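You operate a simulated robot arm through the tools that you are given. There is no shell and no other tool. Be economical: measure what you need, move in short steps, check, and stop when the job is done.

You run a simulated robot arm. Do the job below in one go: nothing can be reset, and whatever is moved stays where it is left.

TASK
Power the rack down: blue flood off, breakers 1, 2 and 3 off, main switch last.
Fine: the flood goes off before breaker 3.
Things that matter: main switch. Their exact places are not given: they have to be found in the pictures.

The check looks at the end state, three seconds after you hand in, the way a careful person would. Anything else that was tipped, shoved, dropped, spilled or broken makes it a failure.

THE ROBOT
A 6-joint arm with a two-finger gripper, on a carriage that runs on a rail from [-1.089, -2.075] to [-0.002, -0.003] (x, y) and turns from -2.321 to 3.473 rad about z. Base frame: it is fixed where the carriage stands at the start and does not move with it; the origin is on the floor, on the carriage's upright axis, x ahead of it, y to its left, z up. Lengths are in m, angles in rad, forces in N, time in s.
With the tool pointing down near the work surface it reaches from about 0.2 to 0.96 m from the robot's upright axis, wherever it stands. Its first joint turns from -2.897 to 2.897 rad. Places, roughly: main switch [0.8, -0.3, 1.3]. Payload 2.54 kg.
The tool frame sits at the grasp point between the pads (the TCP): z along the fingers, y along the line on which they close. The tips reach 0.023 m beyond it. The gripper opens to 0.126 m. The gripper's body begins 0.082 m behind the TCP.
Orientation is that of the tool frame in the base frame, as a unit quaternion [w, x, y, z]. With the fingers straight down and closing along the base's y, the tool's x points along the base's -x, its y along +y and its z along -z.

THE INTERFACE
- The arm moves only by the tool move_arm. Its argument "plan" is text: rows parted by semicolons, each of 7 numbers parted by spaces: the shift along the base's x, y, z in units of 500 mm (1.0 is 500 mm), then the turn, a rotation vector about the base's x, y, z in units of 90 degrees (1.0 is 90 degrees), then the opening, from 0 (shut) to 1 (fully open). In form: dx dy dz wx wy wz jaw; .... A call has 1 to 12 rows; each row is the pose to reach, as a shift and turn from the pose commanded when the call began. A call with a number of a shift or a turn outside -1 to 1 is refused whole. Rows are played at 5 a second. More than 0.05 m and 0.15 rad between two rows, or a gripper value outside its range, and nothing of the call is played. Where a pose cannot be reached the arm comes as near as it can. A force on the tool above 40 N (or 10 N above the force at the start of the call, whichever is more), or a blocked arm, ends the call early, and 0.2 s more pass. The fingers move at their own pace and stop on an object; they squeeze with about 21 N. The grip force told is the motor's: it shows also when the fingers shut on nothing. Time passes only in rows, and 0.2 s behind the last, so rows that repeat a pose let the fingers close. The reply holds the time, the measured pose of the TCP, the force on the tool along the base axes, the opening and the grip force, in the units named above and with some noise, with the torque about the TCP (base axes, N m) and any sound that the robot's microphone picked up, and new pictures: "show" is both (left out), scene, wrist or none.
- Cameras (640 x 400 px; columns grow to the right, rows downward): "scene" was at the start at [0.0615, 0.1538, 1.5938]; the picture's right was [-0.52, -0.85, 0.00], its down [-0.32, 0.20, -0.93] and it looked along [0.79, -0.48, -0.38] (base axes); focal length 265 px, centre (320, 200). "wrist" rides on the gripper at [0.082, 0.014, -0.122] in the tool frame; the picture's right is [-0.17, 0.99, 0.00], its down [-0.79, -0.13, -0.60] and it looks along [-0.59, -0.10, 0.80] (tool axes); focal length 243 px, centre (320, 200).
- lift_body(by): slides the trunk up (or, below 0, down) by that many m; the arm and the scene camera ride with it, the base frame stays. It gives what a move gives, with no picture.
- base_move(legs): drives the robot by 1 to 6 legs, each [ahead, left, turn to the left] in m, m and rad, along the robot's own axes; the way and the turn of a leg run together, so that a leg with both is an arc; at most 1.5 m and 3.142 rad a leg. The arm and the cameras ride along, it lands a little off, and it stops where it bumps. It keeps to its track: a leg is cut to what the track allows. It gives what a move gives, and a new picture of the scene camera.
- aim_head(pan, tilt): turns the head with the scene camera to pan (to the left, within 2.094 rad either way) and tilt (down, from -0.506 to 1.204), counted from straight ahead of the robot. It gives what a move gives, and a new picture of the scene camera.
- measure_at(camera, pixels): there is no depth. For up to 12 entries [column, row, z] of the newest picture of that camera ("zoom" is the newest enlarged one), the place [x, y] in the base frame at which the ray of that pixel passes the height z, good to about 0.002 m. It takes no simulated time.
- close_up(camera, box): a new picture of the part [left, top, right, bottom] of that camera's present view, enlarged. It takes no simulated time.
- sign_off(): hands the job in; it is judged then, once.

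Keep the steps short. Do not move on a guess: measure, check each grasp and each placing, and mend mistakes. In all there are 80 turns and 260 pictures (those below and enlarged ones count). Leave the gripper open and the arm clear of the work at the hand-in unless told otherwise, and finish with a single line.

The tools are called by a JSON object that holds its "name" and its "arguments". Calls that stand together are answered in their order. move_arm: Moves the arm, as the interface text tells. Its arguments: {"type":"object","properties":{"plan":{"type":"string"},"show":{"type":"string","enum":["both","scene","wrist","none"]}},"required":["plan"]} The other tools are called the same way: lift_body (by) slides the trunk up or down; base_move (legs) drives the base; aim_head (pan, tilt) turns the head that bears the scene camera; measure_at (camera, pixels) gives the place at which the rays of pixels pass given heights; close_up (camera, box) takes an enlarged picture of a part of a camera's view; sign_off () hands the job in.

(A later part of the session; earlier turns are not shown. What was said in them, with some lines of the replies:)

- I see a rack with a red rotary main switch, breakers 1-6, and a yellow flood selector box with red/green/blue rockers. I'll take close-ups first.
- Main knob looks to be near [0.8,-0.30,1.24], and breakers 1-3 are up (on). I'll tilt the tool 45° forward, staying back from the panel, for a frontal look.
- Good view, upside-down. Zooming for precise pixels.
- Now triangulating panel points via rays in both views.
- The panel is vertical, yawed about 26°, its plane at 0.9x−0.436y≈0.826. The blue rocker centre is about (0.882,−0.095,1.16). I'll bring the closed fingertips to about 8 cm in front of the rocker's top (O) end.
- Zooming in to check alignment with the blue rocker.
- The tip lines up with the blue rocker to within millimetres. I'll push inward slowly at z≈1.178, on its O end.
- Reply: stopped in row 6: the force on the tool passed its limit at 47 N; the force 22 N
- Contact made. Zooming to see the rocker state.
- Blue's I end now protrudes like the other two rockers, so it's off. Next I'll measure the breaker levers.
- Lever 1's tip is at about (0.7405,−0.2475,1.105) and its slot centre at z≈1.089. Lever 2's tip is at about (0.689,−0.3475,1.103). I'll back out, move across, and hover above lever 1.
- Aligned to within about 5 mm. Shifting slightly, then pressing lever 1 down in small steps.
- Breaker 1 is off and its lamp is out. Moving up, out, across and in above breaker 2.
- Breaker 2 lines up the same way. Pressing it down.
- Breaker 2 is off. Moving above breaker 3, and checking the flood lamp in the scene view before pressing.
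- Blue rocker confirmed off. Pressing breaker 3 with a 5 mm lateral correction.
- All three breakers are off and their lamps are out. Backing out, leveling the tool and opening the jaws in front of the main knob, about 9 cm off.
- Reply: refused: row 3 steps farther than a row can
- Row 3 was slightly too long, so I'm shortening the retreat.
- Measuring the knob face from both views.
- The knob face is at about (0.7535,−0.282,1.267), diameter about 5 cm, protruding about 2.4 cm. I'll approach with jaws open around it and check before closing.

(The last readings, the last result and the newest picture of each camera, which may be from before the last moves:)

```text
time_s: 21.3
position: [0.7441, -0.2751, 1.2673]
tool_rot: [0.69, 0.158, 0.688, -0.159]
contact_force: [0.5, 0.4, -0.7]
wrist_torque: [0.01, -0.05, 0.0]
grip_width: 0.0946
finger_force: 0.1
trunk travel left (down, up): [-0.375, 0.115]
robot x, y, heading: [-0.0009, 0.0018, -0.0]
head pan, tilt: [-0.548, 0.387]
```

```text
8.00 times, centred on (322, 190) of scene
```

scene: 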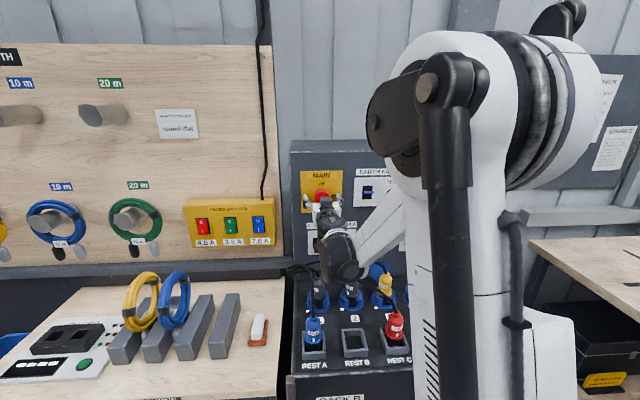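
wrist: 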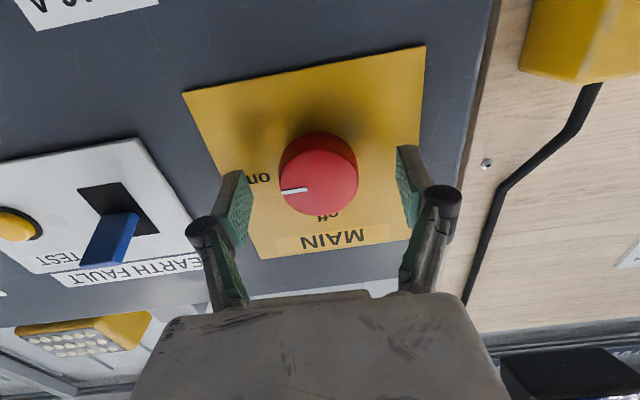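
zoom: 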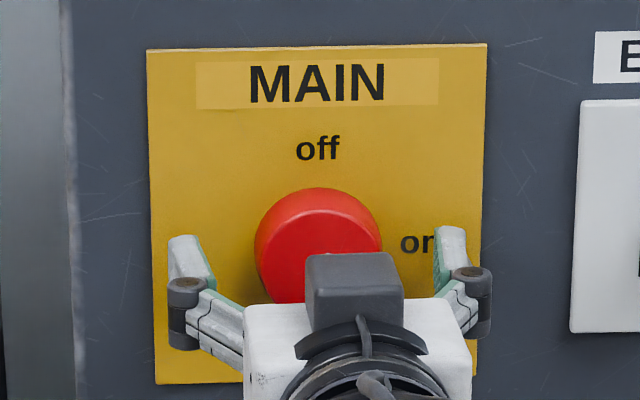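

Jaws straddle the knob, centered. Advancing 3 mm and closing.

{"name": "move_arm", "arguments": {"plan": "0.0054 -0.0026 0 0 0 0 0.75; 0.0054 -0.0026 0 0 0 0 0.4; 0.0054 -0.0026 0 0 0 0 0.3; 0.0054 -0.0026 0 0 0 0 0.3; 0.0054 -0.0026 0 0 0 0 0.3", "show": "wrist"}}

{"name": "close_up", "arguments": {"camera": "wrist", "box": [160, 50, 480, 250]}}

```text
time_s: 22.5
position: [0.7475, -0.2781, 1.2674]
tool_rot: [0.69, 0.159, 0.688, -0.159]
contact_force: [-3.9, -4.6, -0.2]
wrist_torque: [-0.04, 0.0, -0.28]
grip_width: 0.0528
finger_force: 44.9
trunk travel left (down, up): [-0.375, 0.115]
robot x, y, heading: [-0.0028, 0.003, -0.001]
head pan, tilt: [-0.548, 0.387]
```

wrist: 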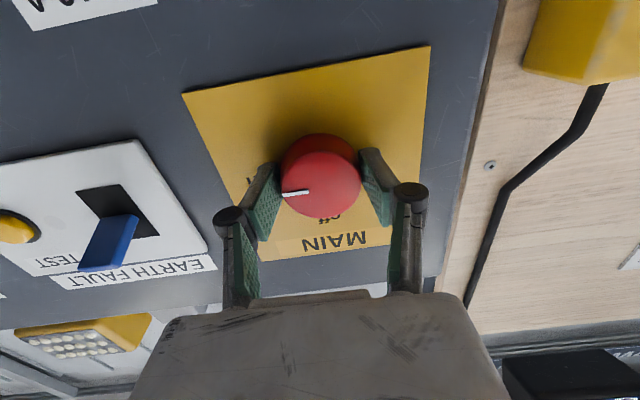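

```text
2.00 times, centred on (320, 150) of wrist
```

zoom: 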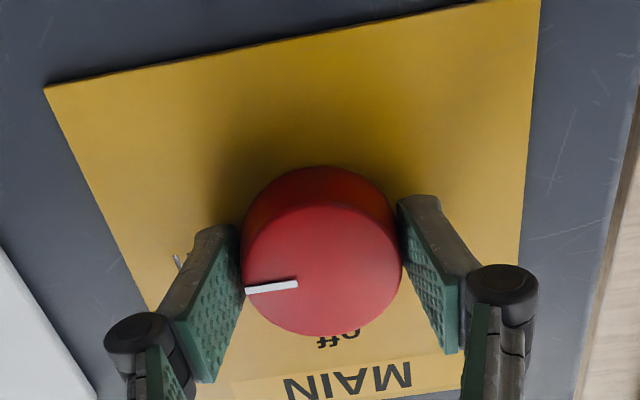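

Knob gripped (width 0.053). Turning counter-clockwise, half first, then check.

{"name": "move_arm", "arguments": {"plan": "-0.081 0.039 0 -0.0 0 0 0.3", "show": "none"}}

```text
time_s: 22.9
position: [0.7081, -0.2569, 1.2649]
tool_rot: [0.69, 0.158, 0.688, -0.158]
contact_force: [0.6, 0.1, -0.2]
wrist_torque: [0.0, -0.04, -0.02]
grip_width: 0.0377
finger_force: 0.1
trunk travel left (down, up): [-0.375, 0.115]
robot x, y, heading: [0.0027, -0.0019, -0.001]
head pan, tilt: [-0.548, 0.387]
```

That was my mistake: I put the turn values in the shift columns, so the gripper slid straight off the knob. I'll open the jaws and look for any damage before going back.

{"name": "move_arm", "arguments": {"plan": "0 0 0 0 0 0 0.75; 0 0 0 0 0 0 0.75; 0 0 0 0 0 0 0.75; 0 0 0 0 0 0 0.75"}}

{"name": "close_up", "arguments": {"camera": "wrist", "box": [160, 50, 480, 250]}}

```text
time_s: 23.9
position: [0.7056, -0.2585, 1.2665]
tool_rot: [0.69, 0.158, 0.689, -0.159]
contact_force: [-0.2, 0.0, 0.6]
wrist_torque: [0.03, 0.02, 0.0]
grip_width: 0.0945
finger_force: 0.1
trunk travel left (down, up): [-0.375, 0.115]
robot x, y, heading: [0.0007, 0.0025, -0.003]
head pan, tilt: [-0.548, 0.387]
```

scene: 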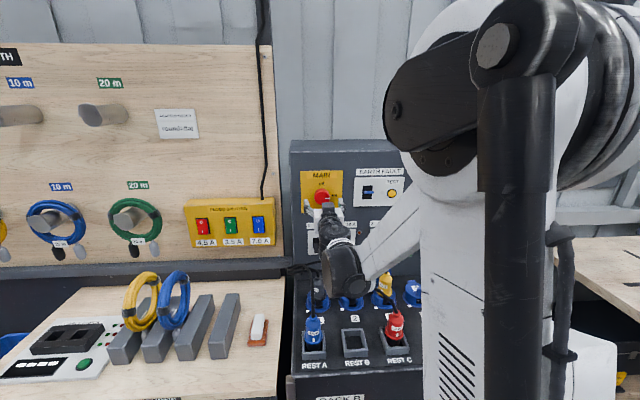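
wrist: 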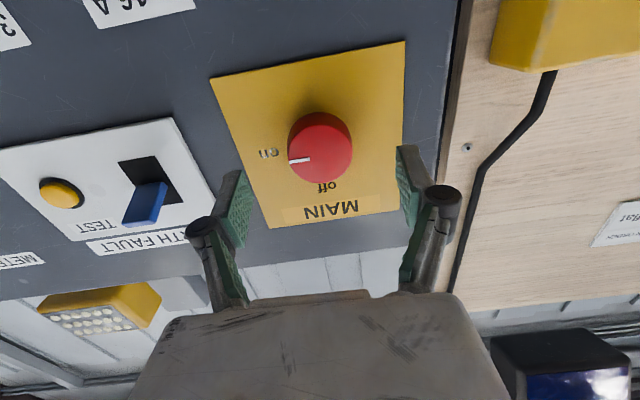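

```text
2.00 times, centred on (320, 150) of wrist
```

zoom: 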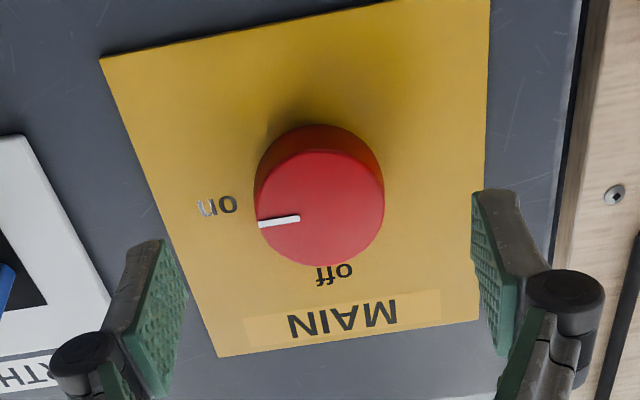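

The knob is undamaged and still on. Returning to the same pose and gripping again.

{"name": "move_arm", "arguments": {"plan": "0.03 -0.0144 0 0 0 0 0.75; 0.06 -0.0289 0 0 0 0 0.75; 0.081 -0.039 0 0 0 0 0.75; 0.081 -0.039 0 0 0 0 0.4; 0.081 -0.039 0 0 0 0 0.2; 0.081 -0.039 0 0 0 0 0.2; 0.081 -0.039 0 0 0 0 0.2", "show": "wrist"}}

```text
time_s: 25.5
position: [0.745, -0.279, 1.2662]
tool_rot: [0.689, 0.159, 0.689, -0.159]
contact_force: [-2.9, -2.4, -1.2]
wrist_torque: [0.02, 0.0, -0.24]
grip_width: 0.053
finger_force: 45.2
trunk travel left (down, up): [-0.375, 0.115]
robot x, y, heading: [0.0006, -0.0004, -0.006]
head pan, tilt: [-0.548, 0.387]
```

wrist: 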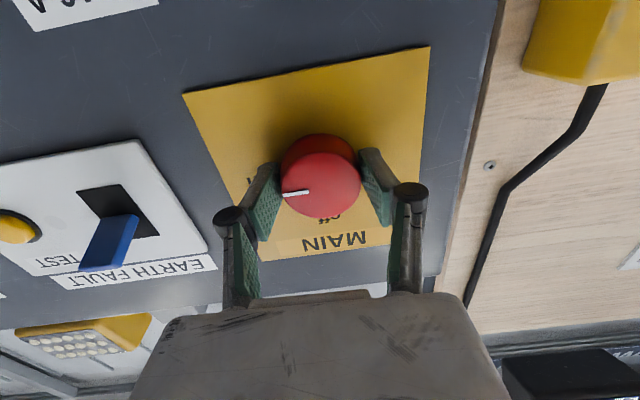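

Gripped again. Turning now with zero shift and rotation only, about (−0.901, 0.434, 0), through half the turn.

{"name": "move_arm", "arguments": {"plan": "0 0 0 -0.081 0.039 0 0.2; 0 0 0 -0.162 0.078 0 0.2; 0 0 0 -0.243 0.117 0 0.2; 0 0 0 -0.324 0.156 0 0.2; 0 0 0 -0.405 0.195 0 0.2; 0 0 0 -0.45 0.217 0 0.2", "show": "wrist"}}

{"name": "close_up", "arguments": {"camera": "scene", "box": [282, 165, 362, 215]}}

```text
time_s: 26.9
position: [0.7451, -0.2791, 1.2678]
tool_rot: [0.578, -0.117, 0.696, -0.41]
contact_force: [-16.8, -8.1, -6.8]
wrist_torque: [0.17, 0.3, -0.31]
grip_width: 0.0528
finger_force: 44.9
trunk travel left (down, up): [-0.375, 0.115]
robot x, y, heading: [0.0022, 0.0017, 0.003]
head pan, tilt: [-0.548, 0.387]
```

wrist: 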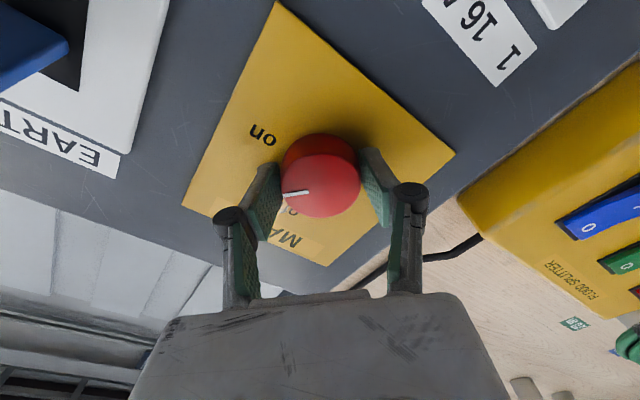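

```text
8.00 times, centred on (322, 190) of scene
```

zoom: 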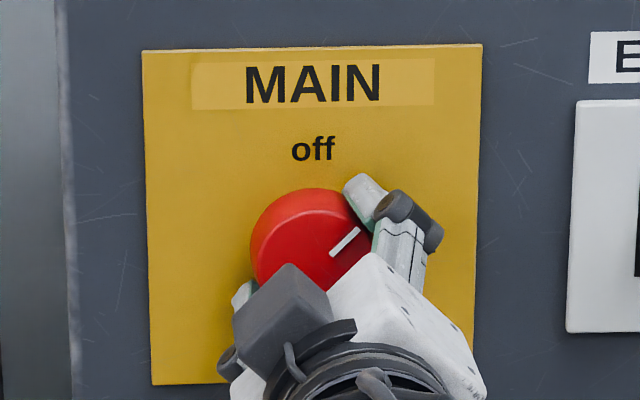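

The knob is turning with the jaws, pointer now about 45°. Finishing the turn.

{"name": "move_arm", "arguments": {"plan": "0 0 0 -0.081 0.039 0 0.2; 0 0 0 -0.162 0.078 0 0.2; 0 0 0 -0.243 0.117 0 0.2; 0 0 0 -0.324 0.156 0 0.2; 0 0 0 -0.405 0.195 0 0.2; 0 0 0 -0.455 0.219 0 0.2; 0 0 0 -0.455 0.219 0 0.2", "show": "wrist"}}

{"name": "close_up", "arguments": {"camera": "scene", "box": [282, 165, 362, 215]}}

```text
time_s: 28.5
position: [0.7451, -0.2788, 1.2684]
tool_rot: [-0.375, 0.379, -0.596, 0.6]
contact_force: [4.1, -19.0, 32.8]
wrist_torque: [0.33, -0.9, -0.41]
grip_width: 0.0529
finger_force: 44.8
trunk travel left (down, up): [-0.375, 0.115]
robot x, y, heading: [-0.002, 0.0001, -0.001]
head pan, tilt: [-0.548, 0.387]
```

wrist: 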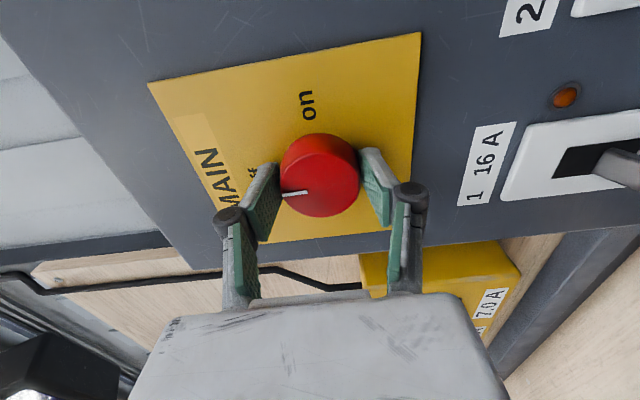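

```text
8.00 times, centred on (322, 190) of scene
```

zoom: 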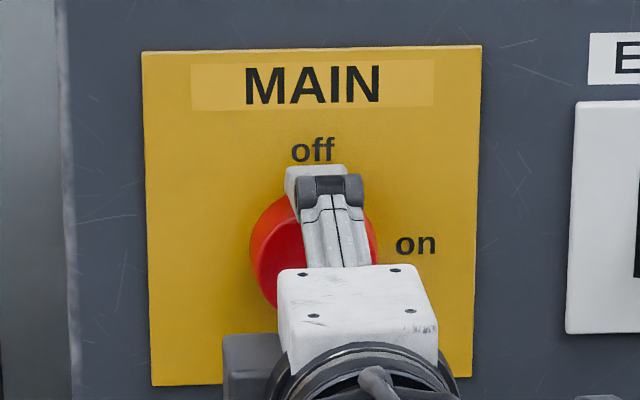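

It has turned 90°, with the pointer up. Opening the jaws in place, then backing straight out.

{"name": "move_arm", "arguments": {"plan": "0 0 0 0 0 0 0.5; 0 0 0 0 0 0 0.75; 0 0 0 0 0 0 0.75; -0.04 0.019 0 0 0 0 0.75; -0.11 0.053 0 0 0 0 0.75; -0.19 0.0915 0 0 0 0 0.75; -0.27 0.13 0 0 0 0 0.75; -0.35 0.169 0 0 0 0 0.75; -0.35 0.169 0 0 0 0 0.75"}}

{"name": "close_up", "arguments": {"camera": "scene", "box": [282, 165, 362, 215]}}

{"name": "close_up", "arguments": {"camera": "wrist", "box": [160, 50, 480, 250]}}

```text
time_s: 30.5
position: [0.5722, -0.1919, 1.2667]
tool_rot: [-0.375, 0.378, -0.596, 0.601]
contact_force: [-1.1, -1.0, 0.0]
wrist_torque: [0.0, -0.06, 0.0]
grip_width: 0.0947
finger_force: 0.1
trunk travel left (down, up): [-0.375, 0.115]
robot x, y, heading: [-0.0022, 0.0007, -0.004]
head pan, tilt: [-0.548, 0.387]
```

scene: 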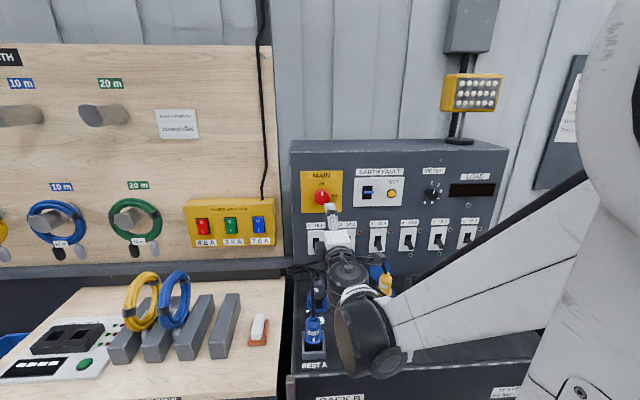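
wrist: 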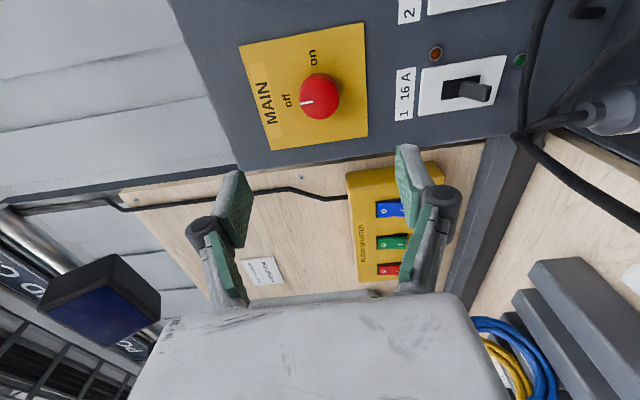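

```text
8.00 times, centred on (322, 190) of scene
```

zoom: 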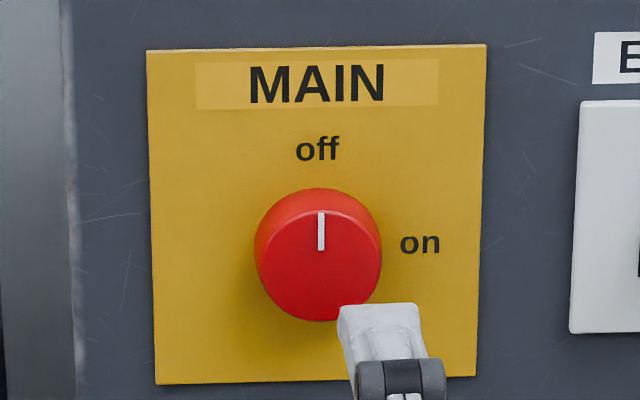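

```text
2.00 times, centred on (320, 150) of wrist
```

zoom: 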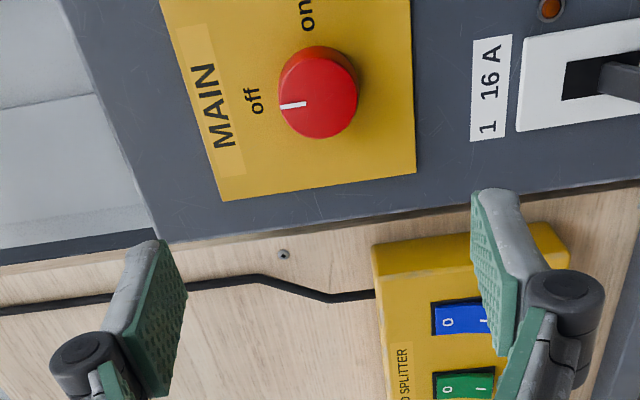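

Main is off and the load display is dark. Raising the arm clear with the gripper fully open for a final check.

{"name": "move_arm", "arguments": {"plan": "-0.03 0.02 0.08 0 0 0 1; -0.06 0.04 0.16 0 0 0 1; -0.09 0.06 0.24 0 0 0 1; -0.12 0.08 0.32 0 0 0 1; -0.12 0.08 0.40 0 0 0 1; -0.12 0.08 0.40 0 0 0 1"}}

{"name": "close_up", "arguments": {"camera": "scene", "box": [270, 150, 510, 300]}}

```text
time_s: 31.9
position: [0.5134, -0.1521, 1.467]
tool_rot: [-0.376, 0.378, -0.596, 0.6]
contact_force: [0.3, -0.4, 0.6]
wrist_torque: [-0.05, 0.02, 0.01]
grip_width: 0.1258
finger_force: 0.0
trunk travel left (down, up): [-0.375, 0.115]
robot x, y, heading: [-0.0028, 0.0011, -0.003]
head pan, tilt: [-0.548, 0.387]
```

scene: 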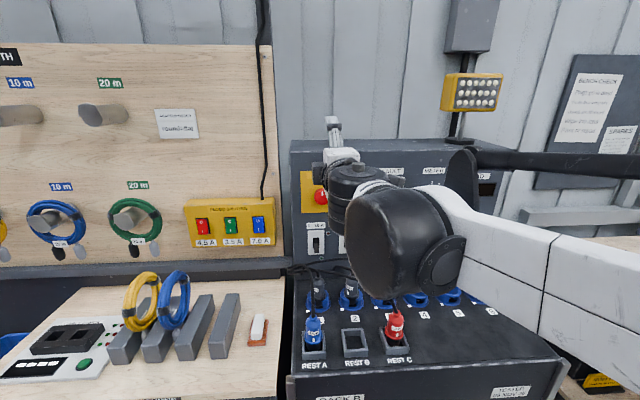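
wrist: 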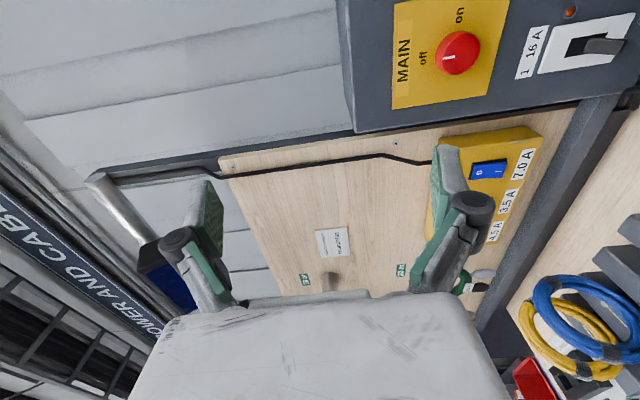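

```text
2.67 times, centred on (390, 225) of scene
```

zoom: 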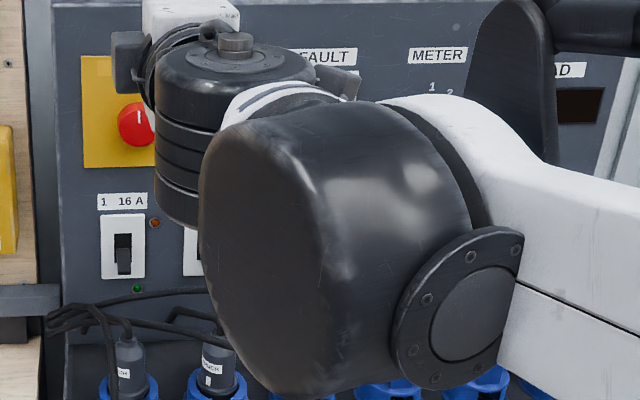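

The blue flood is off, breakers 1–3 are down, main is off, nothing else is disturbed, and the gripper is open and clear. Handing in.

{"name": "sign_off", "arguments": {}}

```text
The job is handed in.
```

The rack is powered down in order: blue flood off, breakers 1, 2 and 3 off, then the main switch off last. On the way, one mistyped move slid the gripper off the main knob; it did no visible damage and I re-gripped.
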